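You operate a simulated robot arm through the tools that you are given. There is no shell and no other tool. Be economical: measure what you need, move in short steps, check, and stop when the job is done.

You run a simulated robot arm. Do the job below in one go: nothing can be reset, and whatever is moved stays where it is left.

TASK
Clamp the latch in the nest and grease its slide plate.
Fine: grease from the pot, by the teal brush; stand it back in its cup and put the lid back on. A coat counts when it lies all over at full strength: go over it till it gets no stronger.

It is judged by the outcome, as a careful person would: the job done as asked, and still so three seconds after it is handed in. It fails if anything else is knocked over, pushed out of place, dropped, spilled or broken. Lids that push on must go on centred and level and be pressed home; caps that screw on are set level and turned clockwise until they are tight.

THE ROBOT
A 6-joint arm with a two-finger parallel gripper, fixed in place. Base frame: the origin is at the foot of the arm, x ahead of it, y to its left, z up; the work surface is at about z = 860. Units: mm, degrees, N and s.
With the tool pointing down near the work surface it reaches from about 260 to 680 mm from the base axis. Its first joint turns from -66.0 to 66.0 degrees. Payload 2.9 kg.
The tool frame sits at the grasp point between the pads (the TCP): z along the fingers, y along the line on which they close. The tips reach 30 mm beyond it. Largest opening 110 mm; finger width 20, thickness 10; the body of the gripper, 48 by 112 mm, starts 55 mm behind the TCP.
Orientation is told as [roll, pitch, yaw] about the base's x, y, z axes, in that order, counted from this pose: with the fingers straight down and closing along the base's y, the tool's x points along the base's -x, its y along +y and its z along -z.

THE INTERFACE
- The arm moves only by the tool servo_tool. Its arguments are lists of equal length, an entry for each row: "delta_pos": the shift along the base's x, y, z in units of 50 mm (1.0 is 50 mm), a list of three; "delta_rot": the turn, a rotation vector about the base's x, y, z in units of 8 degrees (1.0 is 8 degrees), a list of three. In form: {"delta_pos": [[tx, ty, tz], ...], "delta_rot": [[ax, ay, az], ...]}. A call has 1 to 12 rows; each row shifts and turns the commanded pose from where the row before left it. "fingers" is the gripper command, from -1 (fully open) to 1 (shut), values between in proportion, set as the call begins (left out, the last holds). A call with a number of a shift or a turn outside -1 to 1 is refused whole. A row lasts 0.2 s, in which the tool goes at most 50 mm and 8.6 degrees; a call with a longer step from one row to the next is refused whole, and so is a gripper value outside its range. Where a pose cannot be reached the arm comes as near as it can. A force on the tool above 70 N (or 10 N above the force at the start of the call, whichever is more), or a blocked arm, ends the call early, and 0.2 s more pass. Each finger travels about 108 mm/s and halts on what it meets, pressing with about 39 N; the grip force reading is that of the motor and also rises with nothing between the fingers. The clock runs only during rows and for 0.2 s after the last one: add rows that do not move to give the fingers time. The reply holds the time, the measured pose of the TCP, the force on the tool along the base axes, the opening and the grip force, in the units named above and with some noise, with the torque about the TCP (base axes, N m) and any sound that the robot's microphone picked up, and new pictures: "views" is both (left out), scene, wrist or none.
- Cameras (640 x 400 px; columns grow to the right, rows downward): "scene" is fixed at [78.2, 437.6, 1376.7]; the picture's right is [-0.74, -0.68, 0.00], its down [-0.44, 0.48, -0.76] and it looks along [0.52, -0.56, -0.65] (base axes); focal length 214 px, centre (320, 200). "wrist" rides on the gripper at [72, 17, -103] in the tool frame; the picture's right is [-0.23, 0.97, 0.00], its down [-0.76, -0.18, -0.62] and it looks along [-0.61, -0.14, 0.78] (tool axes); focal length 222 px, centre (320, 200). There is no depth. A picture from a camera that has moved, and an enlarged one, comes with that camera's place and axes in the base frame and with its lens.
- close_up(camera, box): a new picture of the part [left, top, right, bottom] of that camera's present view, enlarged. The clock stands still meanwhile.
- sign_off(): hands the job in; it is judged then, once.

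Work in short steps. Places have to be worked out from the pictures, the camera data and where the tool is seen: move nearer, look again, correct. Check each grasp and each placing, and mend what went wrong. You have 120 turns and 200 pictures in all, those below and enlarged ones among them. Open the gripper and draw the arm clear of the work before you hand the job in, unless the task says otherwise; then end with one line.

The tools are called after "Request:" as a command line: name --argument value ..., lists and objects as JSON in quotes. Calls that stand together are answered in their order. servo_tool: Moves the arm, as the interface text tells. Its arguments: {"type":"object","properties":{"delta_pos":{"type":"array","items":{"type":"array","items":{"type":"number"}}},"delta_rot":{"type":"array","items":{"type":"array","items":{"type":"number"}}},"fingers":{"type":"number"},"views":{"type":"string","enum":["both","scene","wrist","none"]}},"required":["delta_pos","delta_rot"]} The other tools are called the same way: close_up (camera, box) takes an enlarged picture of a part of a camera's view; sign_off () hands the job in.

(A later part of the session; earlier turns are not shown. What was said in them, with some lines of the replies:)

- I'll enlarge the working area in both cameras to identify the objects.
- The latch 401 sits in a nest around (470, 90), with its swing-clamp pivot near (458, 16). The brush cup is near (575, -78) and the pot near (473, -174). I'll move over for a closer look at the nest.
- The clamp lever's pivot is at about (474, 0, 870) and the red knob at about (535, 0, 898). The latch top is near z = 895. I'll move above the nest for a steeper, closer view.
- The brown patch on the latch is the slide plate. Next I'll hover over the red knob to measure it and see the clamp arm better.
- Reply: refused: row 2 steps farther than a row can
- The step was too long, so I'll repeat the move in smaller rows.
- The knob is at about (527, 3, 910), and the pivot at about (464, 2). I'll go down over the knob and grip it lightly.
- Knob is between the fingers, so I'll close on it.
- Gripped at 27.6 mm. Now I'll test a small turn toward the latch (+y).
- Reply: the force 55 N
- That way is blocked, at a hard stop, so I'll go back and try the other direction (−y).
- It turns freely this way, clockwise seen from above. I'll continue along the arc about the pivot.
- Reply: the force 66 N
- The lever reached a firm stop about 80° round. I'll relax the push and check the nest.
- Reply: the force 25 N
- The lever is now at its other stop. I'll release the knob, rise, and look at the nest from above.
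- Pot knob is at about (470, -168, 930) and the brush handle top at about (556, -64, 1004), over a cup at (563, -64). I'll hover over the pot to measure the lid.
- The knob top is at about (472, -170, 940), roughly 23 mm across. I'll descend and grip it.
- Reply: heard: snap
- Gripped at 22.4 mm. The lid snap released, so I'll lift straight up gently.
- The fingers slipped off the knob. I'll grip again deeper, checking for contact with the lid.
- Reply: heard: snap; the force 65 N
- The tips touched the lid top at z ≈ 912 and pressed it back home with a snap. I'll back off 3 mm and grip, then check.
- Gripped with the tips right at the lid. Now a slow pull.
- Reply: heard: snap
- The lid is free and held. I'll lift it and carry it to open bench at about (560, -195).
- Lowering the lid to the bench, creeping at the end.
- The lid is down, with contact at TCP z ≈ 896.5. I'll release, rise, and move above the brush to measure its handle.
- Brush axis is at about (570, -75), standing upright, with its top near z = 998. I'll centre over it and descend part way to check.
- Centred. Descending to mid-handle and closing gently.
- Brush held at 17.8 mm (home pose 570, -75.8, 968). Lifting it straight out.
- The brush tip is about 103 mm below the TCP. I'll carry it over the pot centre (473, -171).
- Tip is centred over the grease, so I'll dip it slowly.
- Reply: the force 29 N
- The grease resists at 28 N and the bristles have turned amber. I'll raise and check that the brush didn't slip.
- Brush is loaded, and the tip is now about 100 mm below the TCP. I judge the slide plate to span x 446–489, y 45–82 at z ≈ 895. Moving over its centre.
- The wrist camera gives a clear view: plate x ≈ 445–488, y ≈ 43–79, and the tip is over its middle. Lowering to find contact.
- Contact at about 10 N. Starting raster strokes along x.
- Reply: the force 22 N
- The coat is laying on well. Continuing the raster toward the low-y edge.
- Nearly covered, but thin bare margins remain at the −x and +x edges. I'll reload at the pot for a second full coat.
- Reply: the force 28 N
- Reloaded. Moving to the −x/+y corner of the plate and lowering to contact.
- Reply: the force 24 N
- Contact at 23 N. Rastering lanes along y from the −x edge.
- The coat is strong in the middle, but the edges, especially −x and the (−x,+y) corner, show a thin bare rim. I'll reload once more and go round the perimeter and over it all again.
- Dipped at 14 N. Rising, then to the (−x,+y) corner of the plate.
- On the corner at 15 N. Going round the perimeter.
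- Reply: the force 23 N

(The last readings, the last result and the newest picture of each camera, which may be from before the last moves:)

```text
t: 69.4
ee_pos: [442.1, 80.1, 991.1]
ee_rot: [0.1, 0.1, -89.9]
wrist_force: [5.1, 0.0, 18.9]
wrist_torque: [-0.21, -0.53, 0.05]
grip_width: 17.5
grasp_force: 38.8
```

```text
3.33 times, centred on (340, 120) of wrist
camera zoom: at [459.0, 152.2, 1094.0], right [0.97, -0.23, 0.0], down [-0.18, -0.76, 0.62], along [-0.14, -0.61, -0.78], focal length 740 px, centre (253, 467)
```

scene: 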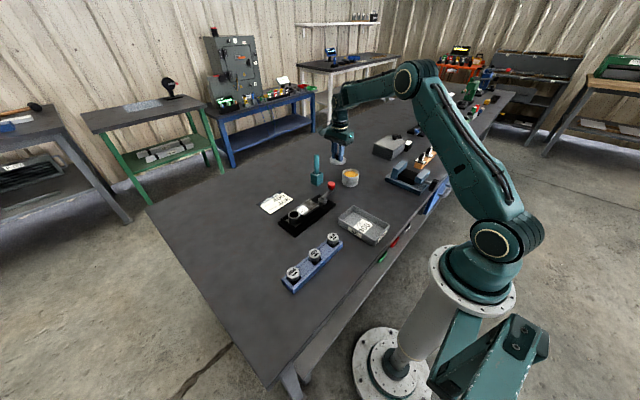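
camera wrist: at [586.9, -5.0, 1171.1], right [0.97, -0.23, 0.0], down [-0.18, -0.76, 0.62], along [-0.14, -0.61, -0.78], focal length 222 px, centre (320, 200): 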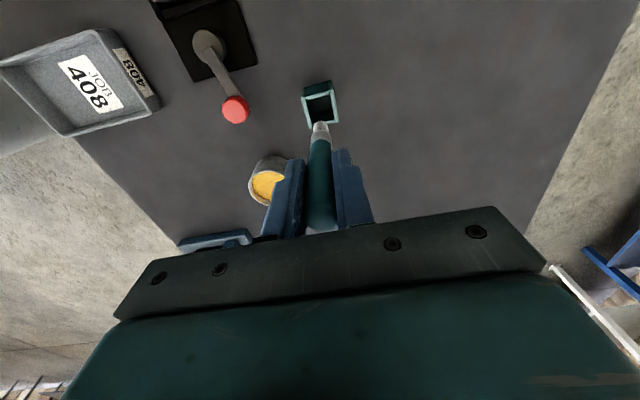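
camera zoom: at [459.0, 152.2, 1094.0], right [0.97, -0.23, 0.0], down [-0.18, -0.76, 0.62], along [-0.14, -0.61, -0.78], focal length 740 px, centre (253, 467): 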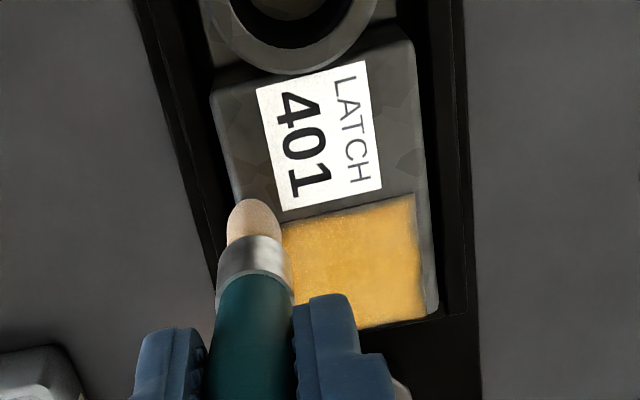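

Edges are now covered. A full raster again along x to even the strength.

Request:
servo_tool --delta_pos '[[0, -0.12, 0], [0.18, 0, 0], [0.18, 0, 0], [0.18, 0, 0], [0.18, 0, 0], [0.18, 0, 0], [0, -0.13, 0], [-0.18, 0, 0], [-0.18, 0, 0], [-0.18, 0, 0], [-0.18, 0, 0], [-0.18, 0, 0]]' --delta_rot '[[0, 0, 0], [0, 0, 0], [0, 0, 0], [0, 0, 0], [0, 0, 0], [0, 0, 0], [0, 0, 0], [0, 0, 0], [0, 0, 0], [0, 0, 0], [0, 0, 0], [0, 0, 0]]' --views "none"

Request:
servo_tool --delta_pos '[[0, -0.13, 0], [0.18, 0, -0.02], [0.18, 0, 0], [0.18, 0, 0], [0.18, 0, 0], [0.18, 0, 0], [0, -0.13, 0], [-0.18, 0, 0], [-0.18, 0, 0], [-0.18, 0, 0], [-0.18, 0, 0], [-0.18, 0, 0]]' --delta_rot '[[0, 0, 0], [0, 0, 0], [0, 0, 0], [0, 0, 0], [0, 0, 0], [0, 0, 0], [0, 0, 0], [0, 0, 0], [0, 0, 0], [0, 0, 0], [0, 0, 0], [0, 0, 0]]' --views "none"

Request:
servo_tool --delta_pos '[[0, -0.13, 0], [0.18, 0, 0], [0.18, 0, 0], [0.18, 0, 0], [0.18, 0, 0], [0.18, 0, 0], [0, -0.05, 0], [-0.18, 0, 0], [-0.18, 0, 0], [-0.18, 0, 0], [0, 0, 0.4], [0.2, -0.2, 0.6]]' --delta_rot '[[0, 0, 0], [0, 0, 0], [0, 0, 0], [0, 0, 0], [0, 0, 0], [0, 0, 0], [0, 0, 0], [0, 0, 0], [0, 0, 0], [0, 0, 0], [0, 0, 0], [0, 0, 0]]' --views "none"

Request:
close_up --camera "scene" --box '[300, 192, 325, 217]'

Request:
close_up --camera "wrist" --box '[265, 40, 345, 120]'

```text
t: 72.0
ee_pos: [442.0, 68.0, 990.6]
ee_rot: [0.2, 0.0, -90.0]
wrist_force: [3.3, -0.9, 10.2]
wrist_torque: [-0.17, -0.29, 0.01]
grip_width: 17.8
grasp_force: 39.2
```

```text
t: 74.6
ee_pos: [442.3, 54.8, 989.8]
ee_rot: [0.2, 0.0, -90.0]
wrist_force: [5.3, -1.1, 18.1]
wrist_torque: [-0.2, -0.58, 0.05]
grip_width: 17.8
grasp_force: 38.4
```

```text
t: 77.2
ee_pos: [469.3, 35.9, 1039.1]
ee_rot: [0.0, 0.0, -90.0]
wrist_force: [-0.7, -0.2, -0.4]
wrist_torque: [0.03, 0.02, -0.01]
grip_width: 17.7
grasp_force: 39.0
```

```text
16.00 times, centred on (312, 204) of scene
camera zoom: at [78.1, 437.6, 1376.7], right [-0.74, -0.68, 0.0], down [-0.44, 0.48, -0.76], along [0.52, -0.56, -0.65], focal length 3432 px, centre (440, 128)
```

zoom: 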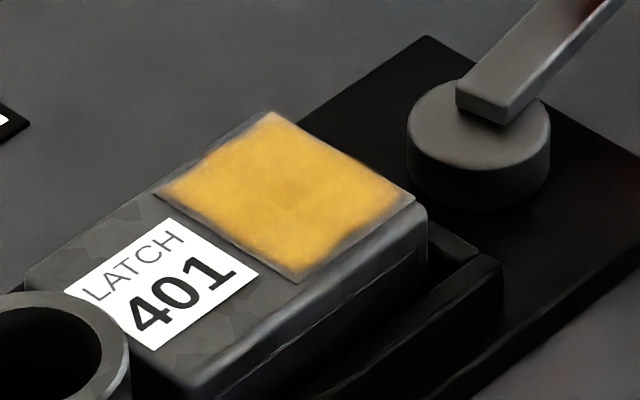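

```text
5.00 times, centred on (305, 80) of wrist
camera zoom: at [486.2, 107.1, 1142.2], right [0.97, -0.23, 0.0], down [-0.18, -0.76, 0.62], along [-0.14, -0.61, -0.78], focal length 1111 px, centre (395, 800)
```

zoom: 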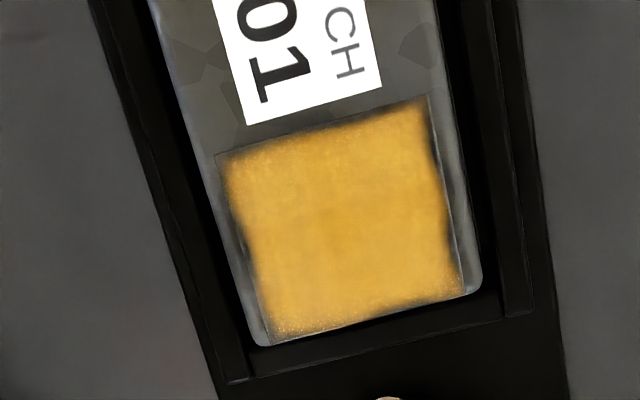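

The shape is unchanged from before, but the corners look slightly speckled. One more loaded pass on perimeter and corners will show whether it still strengthens.

Request:
servo_tool --delta_pos '[[0, -0.6, 0.5], [0, -0.95, 0], [0.05, -0.95, 0], [0, -0.95, 0], [0, -0.62, 0], [0, 0, -0.7], [0, 0, -0.75], [0, 0, -0.12], [0, 0, 0]]' --delta_rot '[[0, 0, 0], [0, 0, 0], [0, 0, 0], [0, 0, 0], [0, 0, 0], [0, 0, 0], [0, 0, 0], [0, 0, 0], [0, 0, 0]]' --views "none"

Request:
close_up --camera "scene" --box '[320, 140, 380, 195]'

```text
t: 79.2
ee_pos: [472.1, -167.4, 985.6]
ee_rot: [0.0, 0.1, -90.0]
wrist_force: [0.1, -0.1, 1.3]
wrist_torque: [-0.04, -0.01, -0.02]
grip_width: 17.7
grasp_force: 38.8
```

```text
7.27 times, centred on (350, 168) of scene
camera zoom: at [78.2, 437.6, 1376.7], right [-0.74, -0.68, 0.0], down [-0.44, 0.48, -0.76], along [0.52, -0.56, -0.65], focal length 1560 px, centre (102, 436)
```

zoom: 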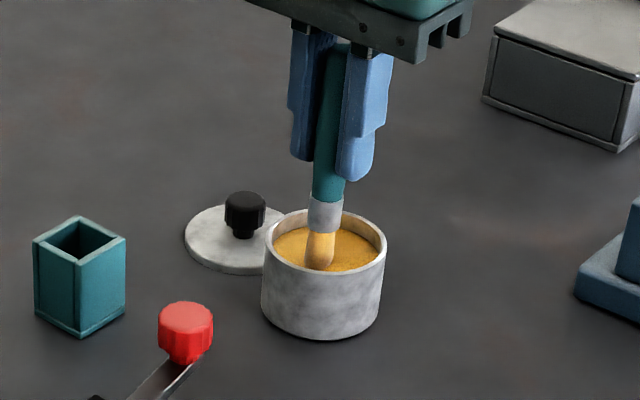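

Request:
servo_tool --delta_pos '[[0, 0, -0.04], [0, 0, 0], [0, 0, 0.8], [0, 0, 0.75], [0, 0.95, 0], [-0.1, 0.95, 0], [-0.15, 0.95, 0], [-0.2, 0.95, 0], [-0.16, 0.95, 0], [0, 0.2, -0.7], [0, 0, -0.7], [0, 0, 0]]' --delta_rot '[[0, 0, 0], [0, 0, 0], [0, 0, 0], [0, 0, 0], [0, 0, 0], [0, 0, 0], [0, 0, 0], [0, 0, 0], [0, 0, 0], [0, 0, 0], [0, 0, 0], [0, 0, 0]]' --views "none"

Request:
servo_tool --delta_pos '[[0, 0, -0.04], [0, 0, -0.04], [0, 0, 0]]' --delta_rot '[[0, 0, 0], [0, 0, 0], [0, 0, 0]]' --views "none"

Request:
close_up --camera "scene" --box '[290, 180, 330, 220]'

```text
t: 81.8
ee_pos: [441.8, 80.5, 991.2]
ee_rot: [0.1, 0.0, -90.0]
wrist_force: [-0.2, 0.0, 0.4]
wrist_torque: [0.0, 0.0, 0.0]
grip_width: 17.9
grasp_force: 38.4
```

```text
t: 82.6
ee_pos: [443.0, 80.8, 988.9]
ee_rot: [0.2, -0.1, -90.0]
wrist_force: [-6.0, -1.4, 26.3]
wrist_torque: [-0.33, 0.43, -0.06]
grip_width: 17.6
grasp_force: 38.9
```

```text
10.00 times, centred on (310, 200) of scene
camera zoom: at [77.7, 437.5, 1376.8], right [-0.74, -0.68, 0.0], down [-0.44, 0.48, -0.76], along [0.52, -0.56, -0.65], focal length 2145 px, centre (420, 200)
```

zoom: 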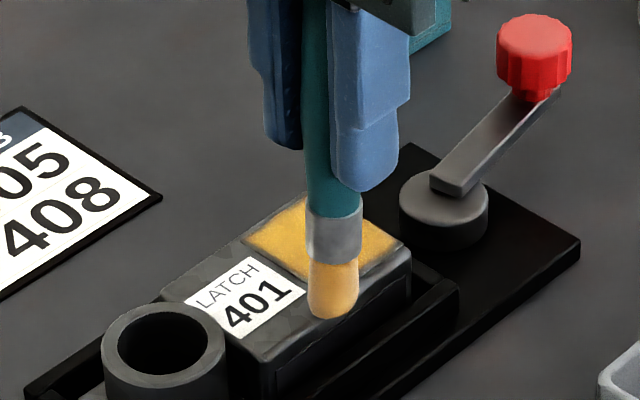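

Contact 26 N at the corner. Perimeter, then inner lanes.

Request:
servo_tool --delta_pos '[[0, -0.18, 0.01], [0, -0.18, 0], [0, -0.18, 0], [0, -0.19, 0], [0, 0, 0], [0.18, 0, 0], [0.19, 0, 0], [0.19, 0, 0], [0.19, 0, 0], [0.18, 0, 0], [0, 0, 0]]' --delta_rot '[[0, 0, 0], [0, 0, 0], [0, 0, 0], [0, 0, 0], [0, 0, 0], [0, 0, 0], [0, 0, 0], [0, 0, 0], [0, 0, 0], [0, 0, 0], [0, 0, 0]]' --views "none"

Request:
servo_tool --delta_pos '[[0, 0.18, 0], [0, 0.18, 0], [0, 0.18, 0], [0, 0.19, 0], [0, 0, 0], [-0.18, 0, 0], [-0.19, 0, 0], [-0.19, 0, 0], [-0.19, 0, 0], [-0.08, -0.12, 0], [0, 0, 0]]' --delta_rot '[[0, 0, 0], [0, 0, 0], [0, 0, 0], [0, 0, 0], [0, 0, 0], [0, 0, 0], [0, 0, 0], [0, 0, 0], [0, 0, 0], [0, 0, 0], [0, 0, 0]]' --views "none"

Request:
servo_tool --delta_pos '[[0.19, 0, 0], [0.19, 0, 0], [0.19, 0, 0], [0.19, 0, 0], [0, -0.18, 0], [-0.19, 0, 0], [-0.19, 0, 0], [-0.19, 0, 0], [-0.19, 0, 0], [0, -0.18, -0.01], [0.19, 0, 0], [0.19, 0, 0]]' --delta_rot '[[0, 0, 0], [0, 0, 0], [0, 0, 0], [0, 0, 0], [0, 0, 0], [0, 0, 0], [0, 0, 0], [0, 0, 0], [0, 0, 0], [0, 0, 0], [0, 0, 0], [0, 0, 0]]' --views "none"

Request:
servo_tool --delta_pos '[[0.19, 0, 0], [0.19, 0, 0], [0, -0.18, 0], [-0.19, 0, 0], [-0.19, 0, 0], [-0.19, 0, 0], [-0.19, 0, 0], [0, 0, 0.4], [0.4, -0.2, 0.6], [0, 0, 0]]' --delta_rot '[[0, 0, 0], [0, 0, 0], [0, 0, 0], [0, 0, 0], [0, 0, 0], [0, 0, 0], [0, 0, 0], [0, 0, 0], [0, 0, 0], [0, 0, 0]]' --views "none"

Request:
close_up --camera "scene" --box '[300, 192, 325, 217]'

Request:
close_up --camera "wrist" --box '[265, 40, 345, 120]'

```text
t: 85.0
ee_pos: [488.2, 44.7, 988.0]
ee_rot: [0.0, 0.0, -90.1]
wrist_force: [-4.8, -0.4, 9.3]
wrist_torque: [-0.04, 0.39, 0.0]
grip_width: 18.0
grasp_force: 39.1
```

```text
t: 87.4
ee_pos: [445.6, 73.9, 988.3]
ee_rot: [0.1, 0.0, -90.1]
wrist_force: [-0.7, 1.0, 2.4]
wrist_torque: [0.06, 0.03, -0.01]
grip_width: 17.7
grasp_force: 39.7
```

```text
t: 90.0
ee_pos: [466.2, 55.6, 987.6]
ee_rot: [0.1, 0.0, -89.9]
wrist_force: [-3.4, -0.2, 10.4]
wrist_torque: [-0.07, 0.31, -0.03]
grip_width: 18.0
grasp_force: 39.1
```

```text
t: 92.2
ee_pos: [467.6, 36.6, 1036.2]
ee_rot: [-0.1, 0.0, -90.1]
wrist_force: [0.6, -0.6, -0.5]
wrist_torque: [0.01, -0.01, 0.04]
grip_width: 17.7
grasp_force: 39.0
```

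```text
16.00 times, centred on (312, 204) of scene
camera zoom: at [78.2, 437.6, 1376.7], right [-0.74, -0.68, 0.0], down [-0.44, 0.48, -0.76], along [0.52, -0.56, -0.65], focal length 3432 px, centre (440, 128)
```

zoom: 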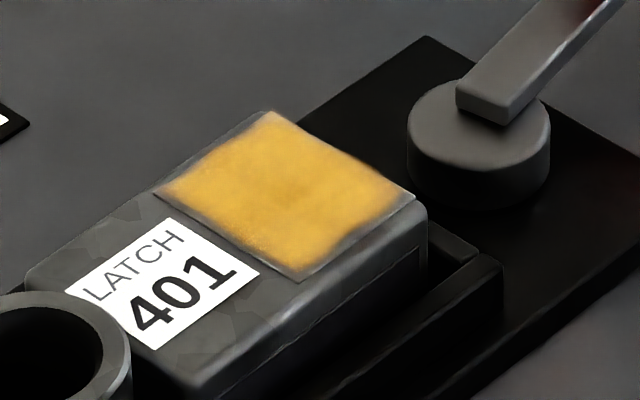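

```text
5.00 times, centred on (305, 80) of wrist
camera zoom: at [484.0, 108.6, 1140.3], right [0.97, -0.23, 0.0], down [-0.18, -0.76, 0.62], along [-0.14, -0.61, -0.78], focal length 1111 px, centre (395, 800)
```

zoom: 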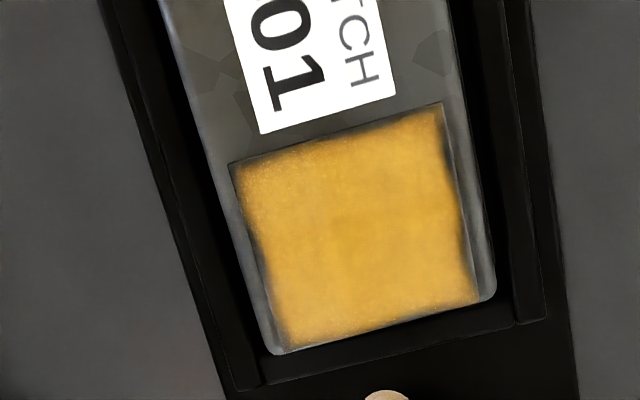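

The appearance no longer changes, so the coat is at full strength all over. Taking the brush back above its cup at (570, -76).

Request:
servo_tool --delta_pos '[[0, 0, 0.6], [0.513, -0.562, 0], [0.513, -0.562, 0], [0.513, -0.562, 0], [0.515, -0.562, 0], [0, 0, -0.5], [0, 0, 0]]' --delta_rot '[[0, 0, 0], [0, 0, 0], [0, 0, 0], [0, 0, 0], [0, 0, 0], [0, 0, 0], [0, 0, 0]]' --views "none"

Request:
close_up --camera "scene" --box '[290, 120, 370, 200]'

Request:
close_up --camera "wrist" --box '[260, 60, 380, 180]'

```text
t: 93.8
ee_pos: [569.7, -74.9, 1042.2]
ee_rot: [0.0, 0.0, -90.1]
wrist_force: [0.1, -0.3, -0.6]
wrist_torque: [0.01, 0.0, 0.01]
grip_width: 17.6
grasp_force: 38.4
```

```text
5.00 times, centred on (330, 160) of scene
camera zoom: at [78.2, 437.6, 1376.7], right [-0.74, -0.68, 0.0], down [-0.44, 0.48, -0.76], along [0.52, -0.56, -0.65], focal length 1072 px, centre (270, 400)
```

zoom: 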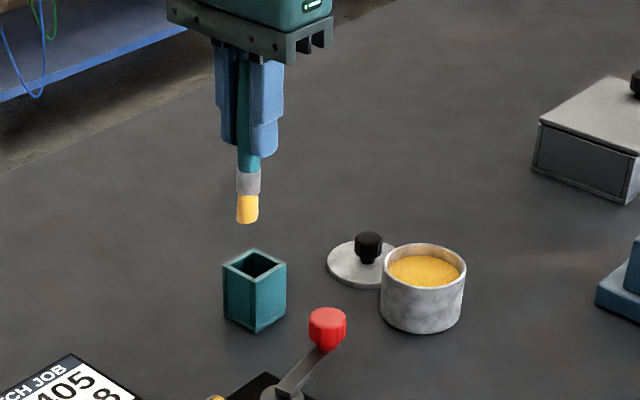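

```text
3.33 times, centred on (320, 120) of wrist
camera zoom: at [586.0, -4.1, 1144.8], right [0.97, -0.23, 0.0], down [-0.18, -0.76, 0.62], along [-0.14, -0.61, -0.78], focal length 740 px, centre (320, 467)
```

zoom: 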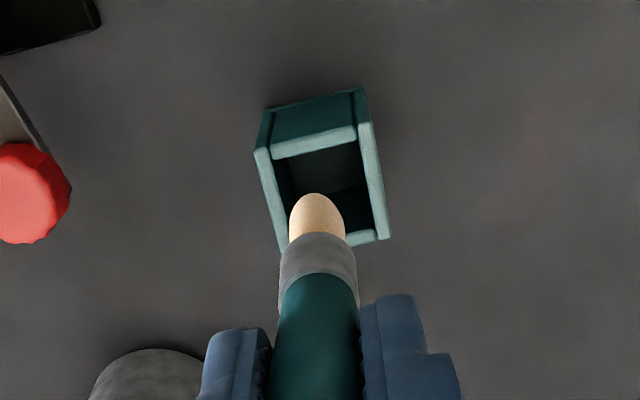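

Both views suggest the cup centre is at y ≈ −79 while the tip is near y ≈ −73. I'll shift 5 mm in −y and lower partway to check.

Request:
servo_tool --delta_pos '[[0, -0.1, 0], [0, 0, -0.4], [0, 0, -0.2], [0, 0, 0]]' --delta_rot '[[0, 0, 0], [0, 0, 0], [0, 0, 0], [0, 0, 0]]' --views "none"

Request:
close_up --camera "scene" --box '[295, 145, 345, 195]'

Request:
close_up --camera "wrist" --box '[260, 60, 380, 180]'

```text
t: 94.8
ee_pos: [570.8, -79.8, 1011.8]
ee_rot: [0.0, 0.0, -90.1]
wrist_force: [0.4, -0.5, -0.5]
wrist_torque: [-0.02, 0.02, -0.01]
grip_width: 18.0
grasp_force: 38.9
```

```text
8.00 times, centred on (320, 170) of scene
camera zoom: at [78.2, 437.6, 1376.7], right [-0.74, -0.68, 0.0], down [-0.44, 0.48, -0.76], along [0.52, -0.56, -0.65], focal length 1716 px, centre (320, 440)
```

zoom: 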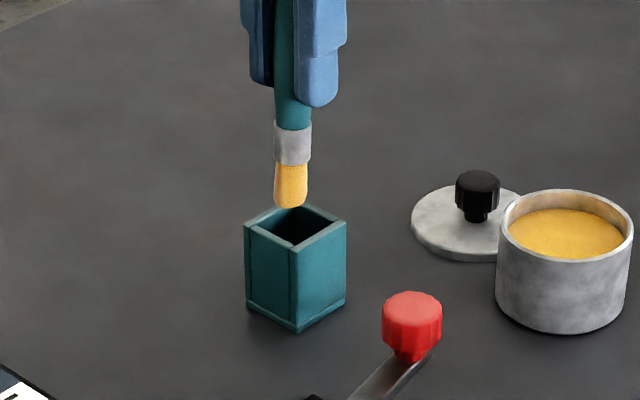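

```text
3.33 times, centred on (320, 120) of wrist
camera zoom: at [586.7, -8.8, 1114.7], right [0.97, -0.23, 0.0], down [-0.18, -0.76, 0.62], along [-0.14, -0.61, -0.78], focal length 740 px, centre (320, 467)
```

zoom: 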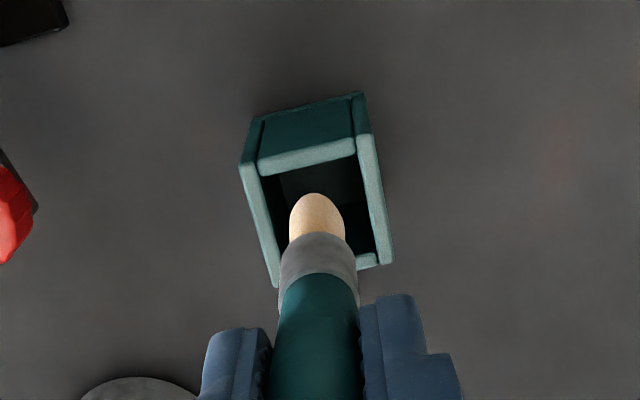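

The tip is within the opening on all sides. Lowering slowly.

Request:
servo_tool --delta_pos '[[-0.02, 0, -0.2], [0, 0, -0.2], [0, 0, -0.2], [0, 0, 0]]' --delta_rot '[[0, 0, 0], [0, 0, 0], [0, 0, 0], [0, 0, 0]]' --views "none"

Request:
close_up --camera "scene" --box '[295, 145, 345, 195]'

Request:
close_up --camera "wrist" --box '[260, 60, 380, 180]'

```text
t: 95.8
ee_pos: [568.6, -78.4, 981.6]
ee_rot: [0.0, 0.0, -89.9]
wrist_force: [0.4, -0.1, -0.6]
wrist_torque: [-0.02, -0.02, -0.02]
grip_width: 17.6
grasp_force: 39.3
```

```text
8.00 times, centred on (320, 170) of scene
camera zoom: at [78.2, 437.6, 1376.7], right [-0.74, -0.68, 0.0], down [-0.44, 0.48, -0.76], along [0.52, -0.56, -0.65], focal length 1716 px, centre (320, 440)
```

zoom: 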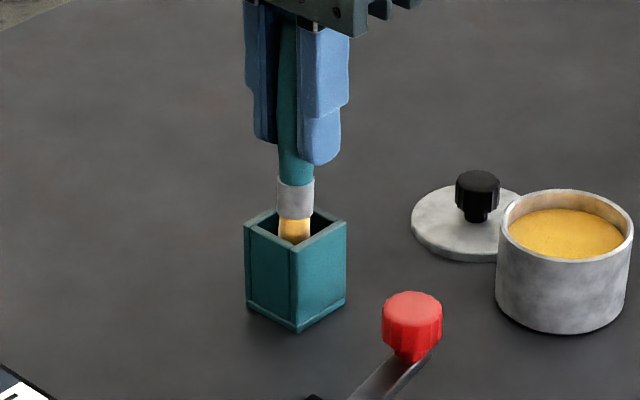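

```text
3.33 times, centred on (320, 120) of wrist
camera zoom: at [585.4, -9.1, 1084.7], right [0.97, -0.23, 0.0], down [-0.18, -0.76, 0.62], along [-0.14, -0.61, -0.78], focal length 740 px, centre (320, 467)
```

zoom: 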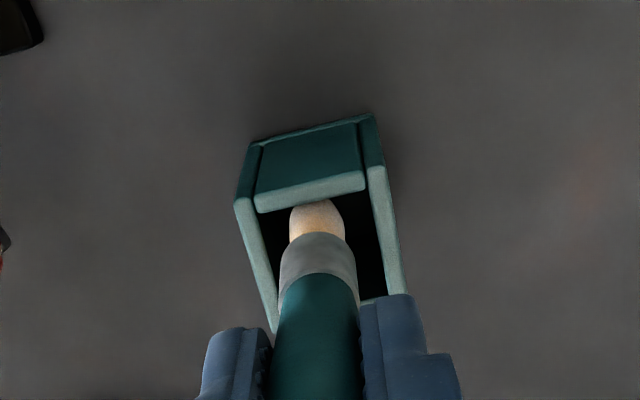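

Inside the cup and centred. Continuing down until it stands on the floor.

Request:
servo_tool --delta_pos '[[0, 0, -0.16], [0, 0, -0.12], [0, 0, -0.04], [0, 0, -0.04], [0, 0, 0]]' --delta_rot '[[0, 0, 0], [0, 0, 0], [0, 0, 0], [0, 0, 0], [0, 0, 0]]' --views "none"

Request:
close_up --camera "scene" --box '[295, 145, 345, 195]'

```text
t: 97.0
ee_pos: [567.1, -80.3, 963.2]
ee_rot: [0.0, 0.1, -90.0]
wrist_force: [-0.1, 0.1, -0.9]
wrist_torque: [-0.01, -0.02, -0.01]
grip_width: 17.8
grasp_force: 39.1
```

```text
8.00 times, centred on (320, 170) of scene
camera zoom: at [78.2, 437.6, 1376.7], right [-0.74, -0.68, 0.0], down [-0.44, 0.48, -0.76], along [0.52, -0.56, -0.65], focal length 1716 px, centre (320, 440)
```

zoom: 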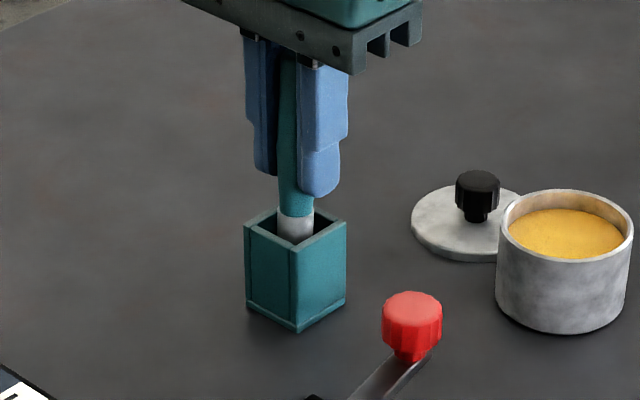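

Request:
servo_tool --delta_pos '[[0, 0, -0.06], [0, 0, -0.05], [0, 0, -0.03], [0, 0, 0]]' --delta_rot '[[0, 0, 0], [0, 0, 0], [0, 0, 0], [0, 0, 0]]' --views "none"

```text
t: 98.0
ee_pos: [568.9, -79.9, 957.7]
ee_rot: [-0.1, -0.1, -90.0]
wrist_force: [-0.1, 0.6, 1.0]
wrist_torque: [0.01, 0.01, -0.03]
grip_width: 17.9
grasp_force: 39.1
```

Request:
servo_tool --delta_pos '[[0, 0, -0.03], [0, 0, -0.03], [0, 0, 0]]' --delta_rot '[[0, 0, 0], [0, 0, 0], [0, 0, 0]]' --views "none"

Request:
close_up --camera "scene" --box '[295, 145, 345, 195]'

```text
t: 98.8
ee_pos: [568.3, -80.5, 954.2]
ee_rot: [0.0, 0.0, -89.9]
wrist_force: [0.9, -0.9, -0.8]
wrist_torque: [-0.03, 0.0, 0.04]
grip_width: 17.9
grasp_force: 39.2
```

```text
8.00 times, centred on (320, 170) of scene
camera zoom: at [78.2, 437.6, 1376.7], right [-0.74, -0.68, 0.0], down [-0.44, 0.48, -0.76], along [0.52, -0.56, -0.65], focal length 1716 px, centre (320, 440)
```

zoom: 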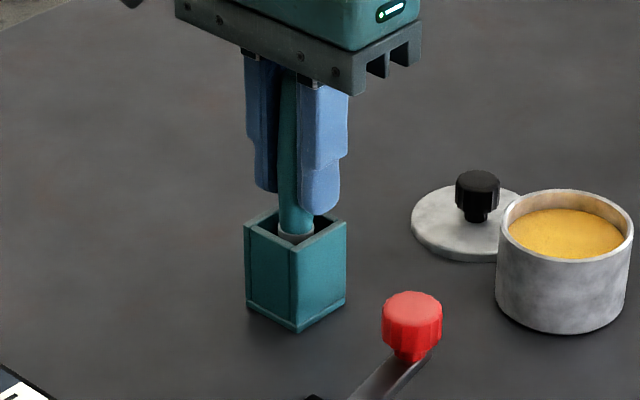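

Request:
servo_tool --delta_pos '[[0, 0, -0.03], [0, 0, -0.03], [0, 0, 0]]' --delta_rot '[[0, 0, 0], [0, 0, 0], [0, 0, 0]]' --views "none"

```text
t: 99.6
ee_pos: [568.2, -81.2, 952.5]
ee_rot: [0.2, 0.0, -90.0]
wrist_force: [-3.7, -0.7, 12.2]
wrist_torque: [-0.12, 0.3, -0.03]
grip_width: 18.1
grasp_force: 39.3
```

Floor contact at 12 N. Opening just a little and checking the brush stays upright before rising.

Request:
servo_tool --delta_pos '[[0, 0, 0.03], [0, 0, 0]]' --delta_rot '[[0, 0, 0], [0, 0, 0]]' --fingers 0.3 --views "none"

Request:
close_up --camera "scene" --box '[295, 145, 345, 195]'

Request:
close_up --camera "wrist" --box '[260, 100, 380, 220]'

```text
t: 100.2
ee_pos: [569.5, -79.1, 952.6]
ee_rot: [0.1, 0.0, -90.1]
wrist_force: [-0.4, 0.6, 0.2]
wrist_torque: [0.01, 0.0, -0.01]
grip_width: 38.5
grasp_force: 0.0
```

```text
8.00 times, centred on (320, 170) of scene
camera zoom: at [78.2, 437.6, 1376.7], right [-0.74, -0.68, 0.0], down [-0.44, 0.48, -0.76], along [0.52, -0.56, -0.65], focal length 1716 px, centre (320, 440)
```

zoom: 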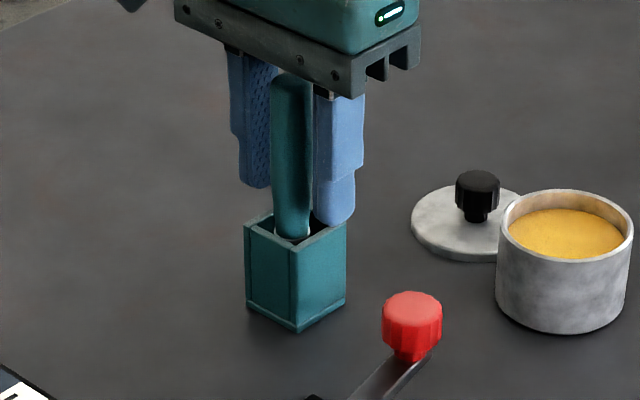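

```text
3.33 times, centred on (320, 160) of wrist
camera zoom: at [585.4, -8.5, 1055.6], right [0.97, -0.23, 0.0], down [-0.18, -0.76, 0.62], along [-0.14, -0.61, -0.78], focal length 740 px, centre (320, 333)
```

zoom: 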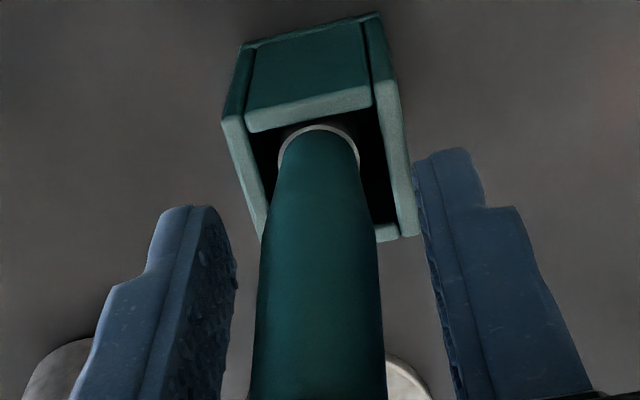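

The brush stands in the cup, leaning slightly. I'll rise straight up clear, then head over the lid.

Request:
servo_tool --delta_pos '[[0, 0, 0.4], [0, 0, 0.8], [0, 0, 0.9], [0, -0.8, 0.1], [-0.08, -0.8, 0], [-0.1, -0.74, -0.3], [0, 0, -0.6], [0, 0, 0]]' --delta_rot '[[0, 0, 0], [0, 0, 0], [0, 0, 0], [0, 0, 0], [0, 0, 0], [0, 0, 0], [0, 0, 0], [0, 0, 0]]' --views "none"

Request:
close_up --camera "scene" --box '[290, 120, 380, 200]'

Request:
close_up --camera "wrist" --box '[230, 60, 410, 240]'

```text
t: 102.0
ee_pos: [560.3, -198.7, 1019.1]
ee_rot: [0.0, 0.0, -90.0]
wrist_force: [-0.1, 0.0, 0.7]
wrist_torque: [-0.03, -0.01, 0.01]
grip_width: 38.5
grasp_force: 0.1
```

```text
5.00 times, centred on (335, 160) of scene
camera zoom: at [78.2, 437.6, 1376.7], right [-0.74, -0.68, 0.0], down [-0.44, 0.48, -0.76], along [0.52, -0.56, -0.65], focal length 1072 px, centre (245, 400)
```

zoom: 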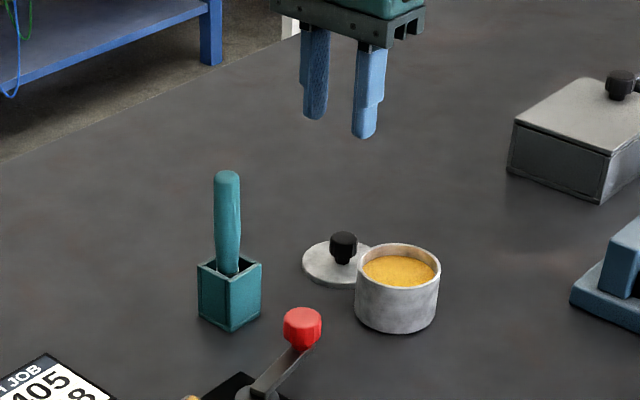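

```text
2.22 times, centred on (320, 150) of wrist
camera zoom: at [576.7, -126.3, 1120.8], right [0.97, -0.23, 0.0], down [-0.18, -0.76, 0.62], along [-0.14, -0.61, -0.78], focal length 494 px, centre (320, 311)
```

zoom: 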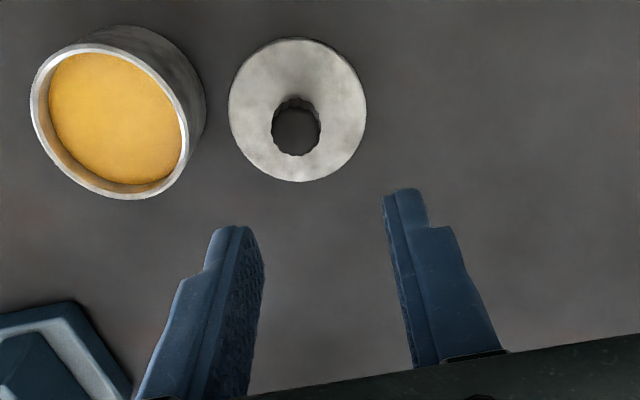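

The brush stands properly. The lid knob is now at about (549, -198), so I'll centre on that and descend.

Request:
servo_tool --delta_pos '[[-0.2, 0, -0.5], [0, 0, -0.6], [0, 0, -0.5], [0, 0, 0]]' --delta_rot '[[0, 0, 0], [0, 0, 0], [0, 0, 0], [0, 0, 0]]' --fingers 0.1 --views "none"

Request:
close_up --camera "wrist" --box '[230, 60, 410, 240]'

Request:
close_up --camera "scene" --box '[310, 130, 380, 200]'

```text
t: 103.0
ee_pos: [549.8, -198.4, 936.2]
ee_rot: [0.0, -0.1, -89.9]
wrist_force: [0.2, -0.8, 0.2]
wrist_torque: [0.02, -0.02, 0.04]
grip_width: 49.8
grasp_force: 0.0
```

```text
2.22 times, centred on (320, 150) of wrist
camera zoom: at [567.1, -126.2, 1040.5], right [0.97, -0.23, 0.0], down [-0.18, -0.76, 0.62], along [-0.14, -0.61, -0.78], focal length 494 px, centre (320, 311)
```

zoom: 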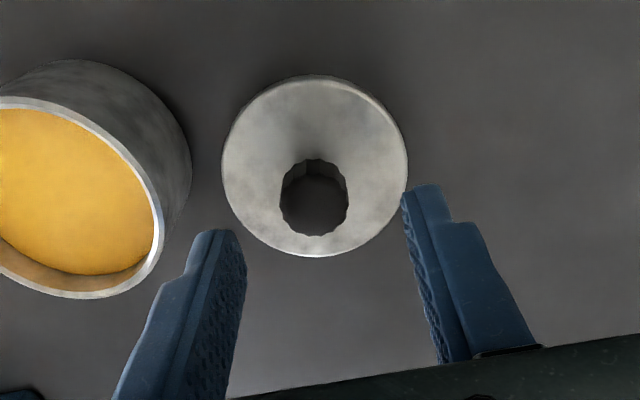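

```text
5.71 times, centred on (345, 165) of scene
camera zoom: at [78.2, 437.6, 1376.7], right [-0.74, -0.68, 0.0], down [-0.44, 0.48, -0.76], along [0.52, -0.56, -0.65], focal length 1226 px, centre (177, 400)
```

zoom: 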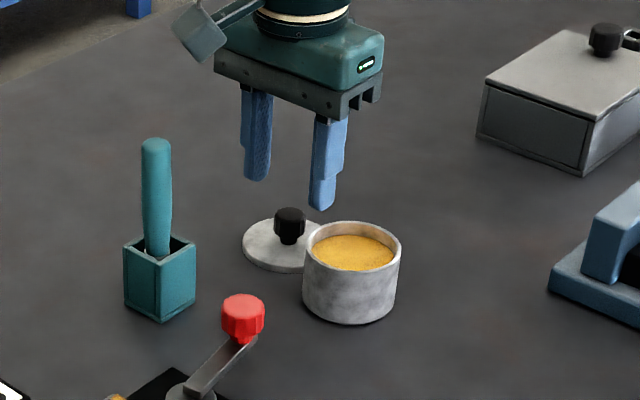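

Request:
servo_tool --delta_pos '[[-0.03, -0.03, -0.4], [0, 0, -0.3], [0, 0, -0.06], [0, 0, 0]]' --delta_rot '[[0, 0, 0], [0, 0, 0], [0, 0, 0], [0, 0, 0]]' --fingers 0.2 --views "none"

Request:
close_up --camera "wrist" --box '[230, 60, 410, 240]'

Request:
close_up --camera "scene" --box '[325, 140, 365, 180]'

```text
t: 104.0
ee_pos: [549.2, -198.8, 899.9]
ee_rot: [0.0, 0.1, -90.0]
wrist_force: [0.0, 0.7, 0.0]
wrist_torque: [0.02, 0.02, 0.0]
grip_width: 43.8
grasp_force: 0.0
```

```text
2.22 times, centred on (320, 150) of wrist
camera zoom: at [565.4, -127.6, 1003.2], right [0.97, -0.23, 0.0], down [-0.18, -0.76, 0.62], along [-0.14, -0.61, -0.78], focal length 494 px, centre (320, 311)
```

zoom: 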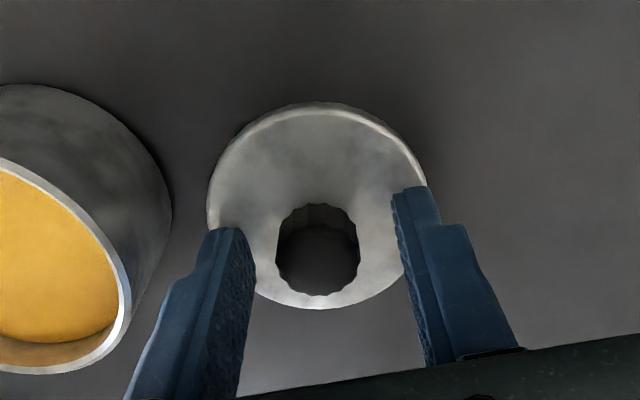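

```text
10.00 times, centred on (345, 160) of scene
camera zoom: at [78.2, 437.6, 1376.7], right [-0.74, -0.68, 0.0], down [-0.44, 0.48, -0.76], along [0.52, -0.56, -0.65], focal length 2145 px, centre (70, 600)
```

zoom: 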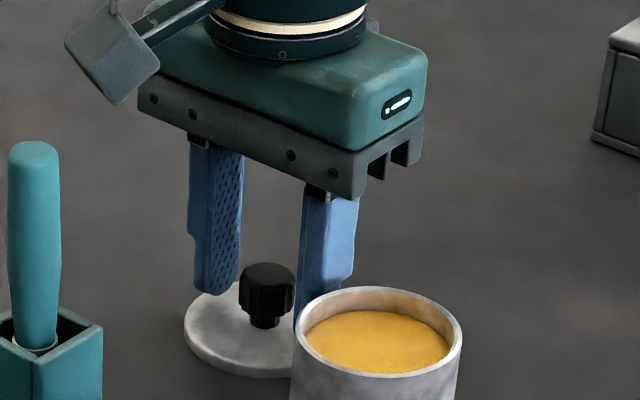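

Centred. Lowering 3 mm and gripping.

Request:
servo_tool --delta_pos '[[0, 0.01, -0.06], [0, 0, 0]]' --delta_rot '[[0, 0, 0], [0, 0, 0]]' --views "none"

Request:
servo_tool --delta_pos '[[0, 0, 0], [0, 0, 0], [0, 0, 0]]' --delta_rot '[[0, 0, 0], [0, 0, 0], [0, 0, 0]]' --fingers 1 --views "none"

Request:
servo_tool --delta_pos '[[0, 0, 0.2], [0, 0, 0.4], [0, 0, 0.7], [0, 0, 0.4], [0, 0, 0]]' --delta_rot '[[0, 0, 0], [0, 0, 0], [0, 0, 0], [0, 0, 0], [0, 0, 0]]' --views "wrist"

Request:
close_up --camera "scene" --box '[310, 120, 380, 190]'

```text
t: 104.6
ee_pos: [550.1, -199.9, 896.3]
ee_rot: [0.0, -0.1, -90.0]
wrist_force: [-0.4, 0.1, 0.6]
wrist_torque: [0.01, -0.04, 0.02]
grip_width: 44.2
grasp_force: 0.1
```

```text
t: 105.4
ee_pos: [549.6, -198.3, 897.3]
ee_rot: [-0.1, 0.0, -90.0]
wrist_force: [0.1, -0.2, 0.0]
wrist_torque: [-0.04, 0.01, 0.0]
grip_width: 22.5
grasp_force: 39.2
```

```text
t: 106.6
ee_pos: [548.3, -198.7, 981.8]
ee_rot: [0.0, 0.0, -89.9]
wrist_force: [-0.4, 0.8, -0.3]
wrist_torque: [-0.02, 0.0, 0.02]
grip_width: 22.4
grasp_force: 39.1
camera wrist: at [565.5, -126.7, 1084.9], right [0.97, -0.23, 0.0], down [-0.18, -0.76, 0.62], along [-0.14, -0.61, -0.78], focal length 222 px, centre (320, 200)
```

wrist: 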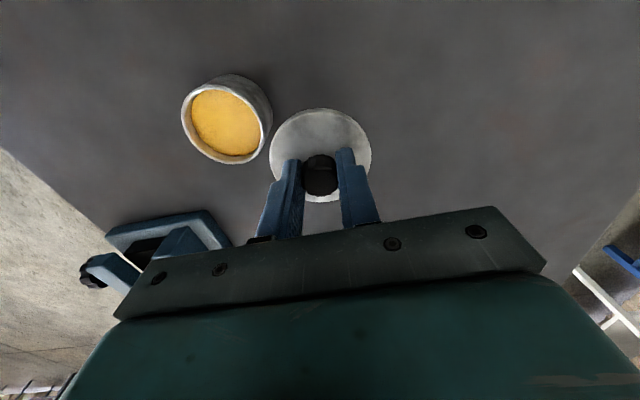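

```text
5.71 times, centred on (345, 155) of scene
camera zoom: at [78.2, 437.6, 1376.7], right [-0.74, -0.68, 0.0], down [-0.44, 0.48, -0.76], along [0.52, -0.56, -0.65], focal length 1226 px, centre (177, 457)
```

zoom: 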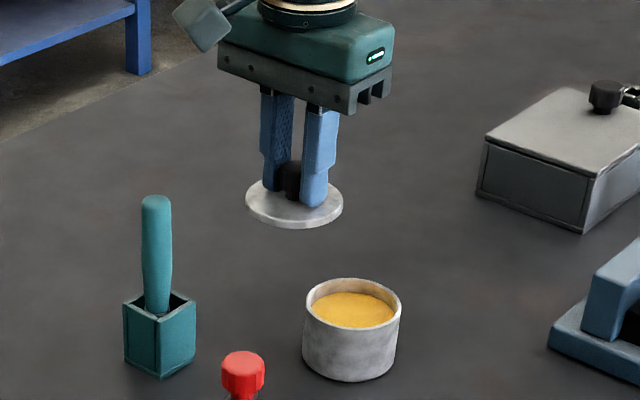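

Lid is held level. Carrying it over the pot to the pose where it came off, (473, -171), hovering 13 mm above home.

Request:
servo_tool --delta_pos '[[-0.5, 0.2, 0], [-0.5, 0.2, 0], [-0.51, 0.156, 0], [0, 0, -0.4], [0, 0, -0.12], [0, 0, 0]]' --delta_rot '[[0, 0, 0], [0, 0, 0], [0, 0, 0], [0, 0, 0], [0, 0, 0], [0, 0, 0]]' --views "none"

Request:
close_up --camera "scene" --box '[330, 150, 370, 190]'

Request:
close_up --camera "wrist" --box '[250, 80, 400, 230]'

```text
t: 108.0
ee_pos: [472.4, -170.8, 953.8]
ee_rot: [0.0, 0.0, -90.0]
wrist_force: [-0.2, -0.3, -0.8]
wrist_torque: [0.0, 0.04, -0.02]
grip_width: 22.3
grasp_force: 39.0
```

```text
10.00 times, centred on (350, 170) of scene
camera zoom: at [78.2, 437.6, 1376.7], right [-0.74, -0.68, 0.0], down [-0.44, 0.48, -0.76], along [0.52, -0.56, -0.65], focal length 2145 px, centre (20, 500)
```

zoom: 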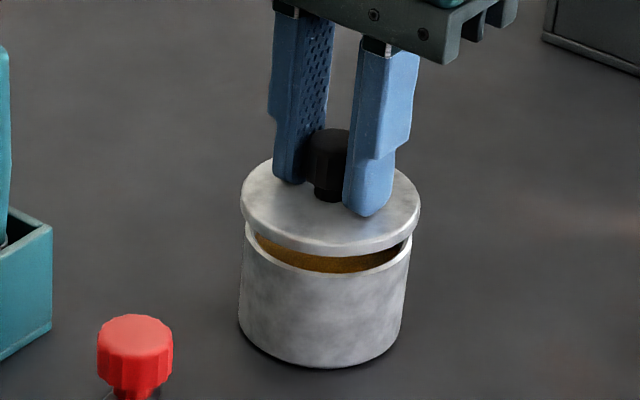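

```text
2.67 times, centred on (325, 155) of wrist
camera zoom: at [489.3, -99.6, 1058.4], right [0.97, -0.23, 0.0], down [-0.18, -0.76, 0.62], along [-0.14, -0.61, -0.78], focal length 592 px, centre (307, 320)
```

zoom: 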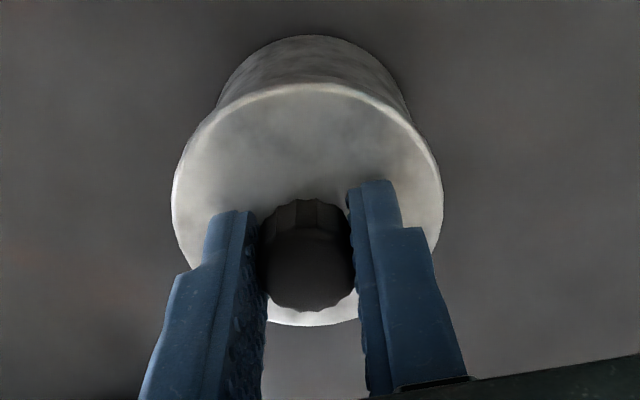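

Alignment matches the removal picture within half a millimetre. Lowering onto the pot.

Request:
servo_tool --delta_pos '[[0, 0, -0.08], [0, 0, -0.06], [0, 0, -0.04], [0, 0, -0.04], [0, 0, -0.04], [0, 0, 0]]' --delta_rot '[[0, 0, 0], [0, 0, 0], [0, 0, 0], [0, 0, 0], [0, 0, 0], [0, 0, 0]]' --views "none"

Request:
close_up --camera "scene" --box '[330, 150, 370, 190]'

```text
t: 109.4
ee_pos: [472.7, -169.9, 942.1]
ee_rot: [-0.1, 0.1, -90.0]
wrist_force: [-0.6, 0.7, 1.8]
wrist_torque: [0.04, 0.0, 0.01]
grip_width: 22.5
grasp_force: 38.9
```

```text
10.00 times, centred on (350, 170) of scene
camera zoom: at [78.2, 437.6, 1376.7], right [-0.74, -0.68, 0.0], down [-0.44, 0.48, -0.76], along [0.52, -0.56, -0.65], focal length 2145 px, centre (20, 500)
```

zoom: 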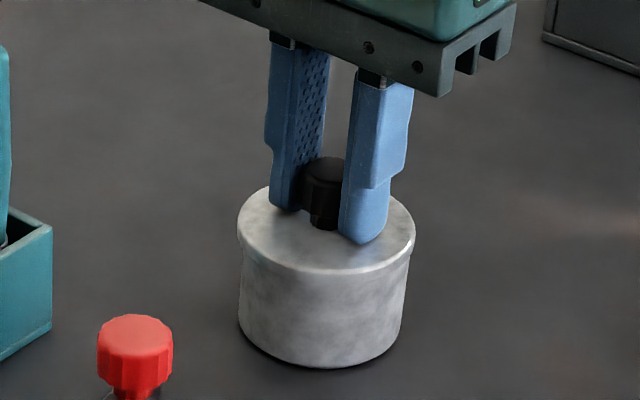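

The lid sits about 1 mm off to one side compared with its home picture. I'll lift slightly, correct, and press down.

Request:
servo_tool --delta_pos '[[0, 0, 0.06], [-0.015, -0.018, 0], [0, 0, -0.05], [0, 0, 0]]' --delta_rot '[[0, 0, 0], [0, 0, 0], [0, 0, 0], [0, 0, 0]]' --views "none"

Request:
close_up --camera "scene" --box '[330, 150, 370, 190]'

```text
t: 110.4
ee_pos: [471.7, -171.6, 942.7]
ee_rot: [0.0, 0.1, -90.0]
wrist_force: [-0.3, -0.9, 0.6]
wrist_torque: [0.01, 0.01, -0.02]
grip_width: 22.4
grasp_force: 39.3
```

```text
10.00 times, centred on (350, 170) of scene
camera zoom: at [78.2, 437.6, 1376.7], right [-0.74, -0.68, 0.0], down [-0.44, 0.48, -0.76], along [0.52, -0.56, -0.65], focal length 2145 px, centre (20, 500)
```

zoom: 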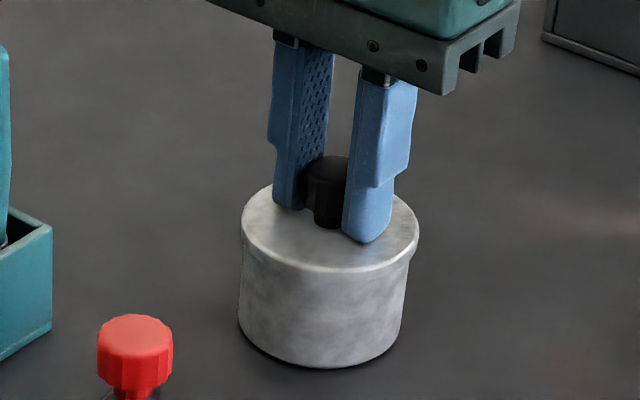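

Now it matches the home outline. Pressing down.

Request:
servo_tool --delta_pos '[[0, 0, -0.03], [0, 0, -0.03], [0, 0, -0.03], [0, 0, -0.03], [0, 0, 0]]' --delta_rot '[[0, 0, 0], [0, 0, 0], [0, 0, 0], [0, 0, 0], [0, 0, 0]]' --views "none"

Request:
close_up --camera "scene" --box '[330, 150, 370, 190]'

```text
t: 111.6
ee_pos: [472.9, -171.8, 942.2]
ee_rot: [0.5, -0.2, -90.2]
wrist_force: [-8.6, -8.7, 48.2]
wrist_torque: [-0.2, 0.51, -0.03]
grip_width: 22.7
grasp_force: 39.1
heard: snap
```

```text
10.00 times, centred on (350, 170) of scene
camera zoom: at [77.3, 437.6, 1376.7], right [-0.74, -0.68, 0.0], down [-0.44, 0.48, -0.76], along [0.52, -0.56, -0.65], focal length 2145 px, centre (20, 500)
```

zoom: 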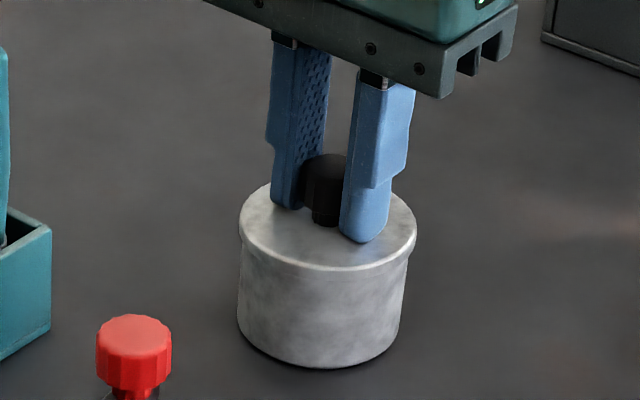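

Snapped home at 48 N. Easing the load (still pressing slightly), then opening and rising.

Request:
servo_tool --delta_pos '[[0, 0, 0.04], [0, 0, 0]]' --delta_rot '[[0, 0, 0], [0, 0, 0]]' --views "none"

Request:
servo_tool --delta_pos '[[0, 0, 0], [0, 0, 0], [0, 0, 0]]' --delta_rot '[[0, 0, 0], [0, 0, 0], [0, 0, 0]]' --fingers 0.1 --views "none"

Request:
servo_tool --delta_pos '[[0, 0, 0.3], [0, 0, 0.7], [0, 0, 0.8], [0, 0, 0.8], [0, 0, 0]]' --delta_rot '[[0, 0, 0], [0, 0, 0], [0, 0, 0], [0, 0, 0], [0, 0, 0]]' --views "none"

Request:
close_up --camera "scene" --box '[330, 150, 370, 190]'

Request:
close_up --camera "wrist" --box '[250, 60, 400, 210]'

```text
t: 112.2
ee_pos: [473.3, -173.7, 941.1]
ee_rot: [0.5, -0.3, -90.1]
wrist_force: [1.8, -15.4, 29.2]
wrist_torque: [-0.62, 0.11, 0.01]
grip_width: 22.5
grasp_force: 39.5
```

```text
t: 113.0
ee_pos: [474.1, -169.8, 941.8]
ee_rot: [0.4, -0.1, -89.8]
wrist_force: [13.5, 6.8, 26.5]
wrist_torque: [0.19, -0.09, -0.08]
grip_width: 44.6
grasp_force: 0.0
```

```text
t: 114.2
ee_pos: [473.3, -171.1, 1069.1]
ee_rot: [-0.1, 0.0, -90.0]
wrist_force: [0.1, 0.0, 0.2]
wrist_torque: [-0.02, -0.04, 0.01]
grip_width: 49.5
grasp_force: 0.1
```

```text
10.00 times, centred on (350, 170) of scene
camera zoom: at [78.2, 437.6, 1376.7], right [-0.74, -0.68, 0.0], down [-0.44, 0.48, -0.76], along [0.52, -0.56, -0.65], focal length 2145 px, centre (20, 500)
```

zoom: 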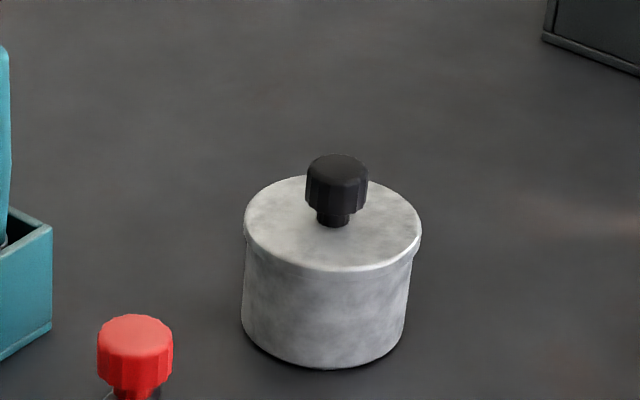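

```text
2.67 times, centred on (325, 135) of wrist
camera zoom: at [489.2, -99.4, 1172.7], right [0.97, -0.23, 0.0], down [-0.18, -0.76, 0.62], along [-0.14, -0.61, -0.78], focal length 592 px, centre (307, 373)
```

zoom: 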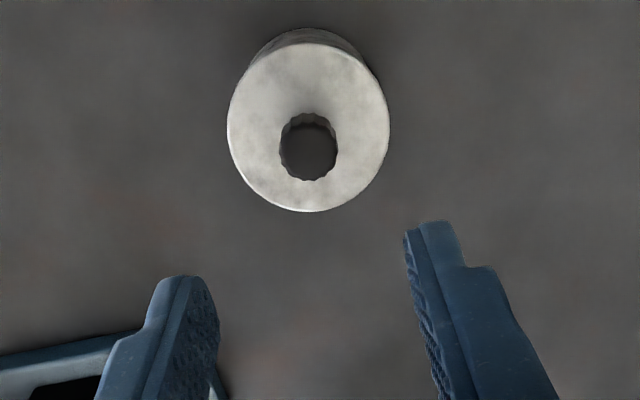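

The lid is on level, centred and snapped home. I'll draw the arm up and back, open the gripper fully, and make a final check of everything.

Request:
servo_tool --delta_pos '[[-0.3, 0, 0.8], [-0.5, 0, 0.8], [-0.8, 0, 0.5], [-0.8, 0, 0.3], [0, 0, 0], [0, 0, 0]]' --delta_rot '[[0, 0, 0.5], [0, 0, 1], [0, 0, 1], [0, 0, 1], [0, 0, 1], [0, 0, 0]]' --fingers -1 --views "scene"

Request:
close_up --camera "scene" --box '[260, 140, 400, 250]'

Request:
close_up --camera "scene" --box '[280, 175, 345, 230]'

```text
t: 115.6
ee_pos: [351.5, -169.9, 1190.1]
ee_rot: [0.0, 0.0, -53.8]
wrist_force: [-0.5, -0.2, -0.2]
wrist_torque: [0.02, -0.02, -0.01]
grip_width: 109.8
grasp_force: 0.0
```

scene: 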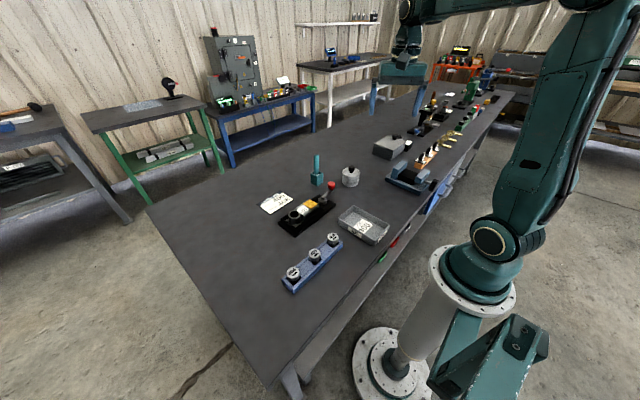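

```text
3.64 times, centred on (330, 195) of scene
camera zoom: at [78.2, 437.6, 1376.7], right [-0.74, -0.68, 0.0], down [-0.44, 0.48, -0.76], along [0.52, -0.56, -0.65], focal length 780 px, centre (284, 218)
```

zoom: 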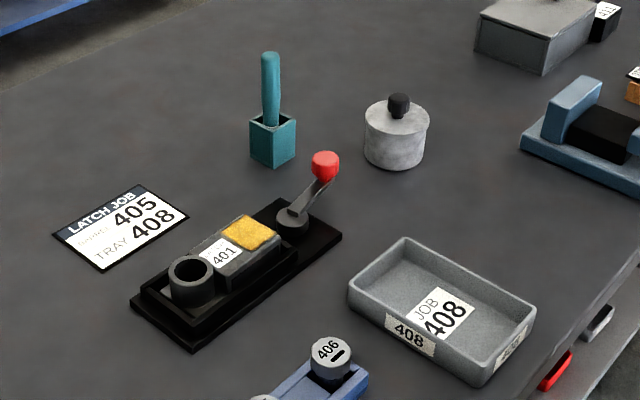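

```text
7.27 times, centred on (312, 202) of scene
camera zoom: at [78.2, 437.6, 1376.7], right [-0.74, -0.68, 0.0], down [-0.44, 0.48, -0.76], along [0.52, -0.56, -0.65], focal length 1560 px, centre (374, 182)
```

zoom: 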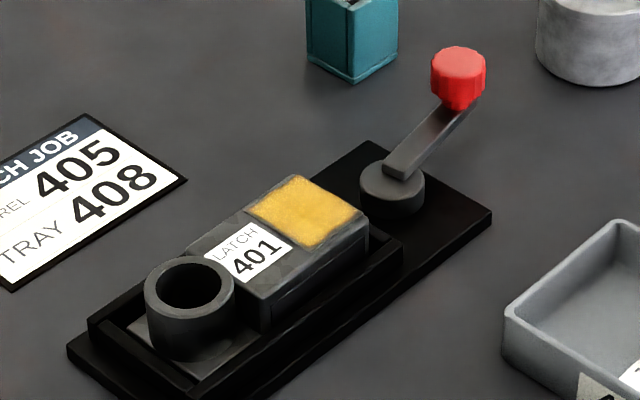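

Everything is in place: lever over, plate coated, brush in its cup, pot lidded and the arm clear. Handing in.

Request:
sign_off

```text
The job is handed in.
```

The clamp lever is turned hard over to its far stop (taken as the clamped position; no jaw was visible to confirm it), and the slide plate is greased all over until it got no stronger. The teal brush is back in its cup, the pot lid is snapped home, and the arm is clear with the gripper open.
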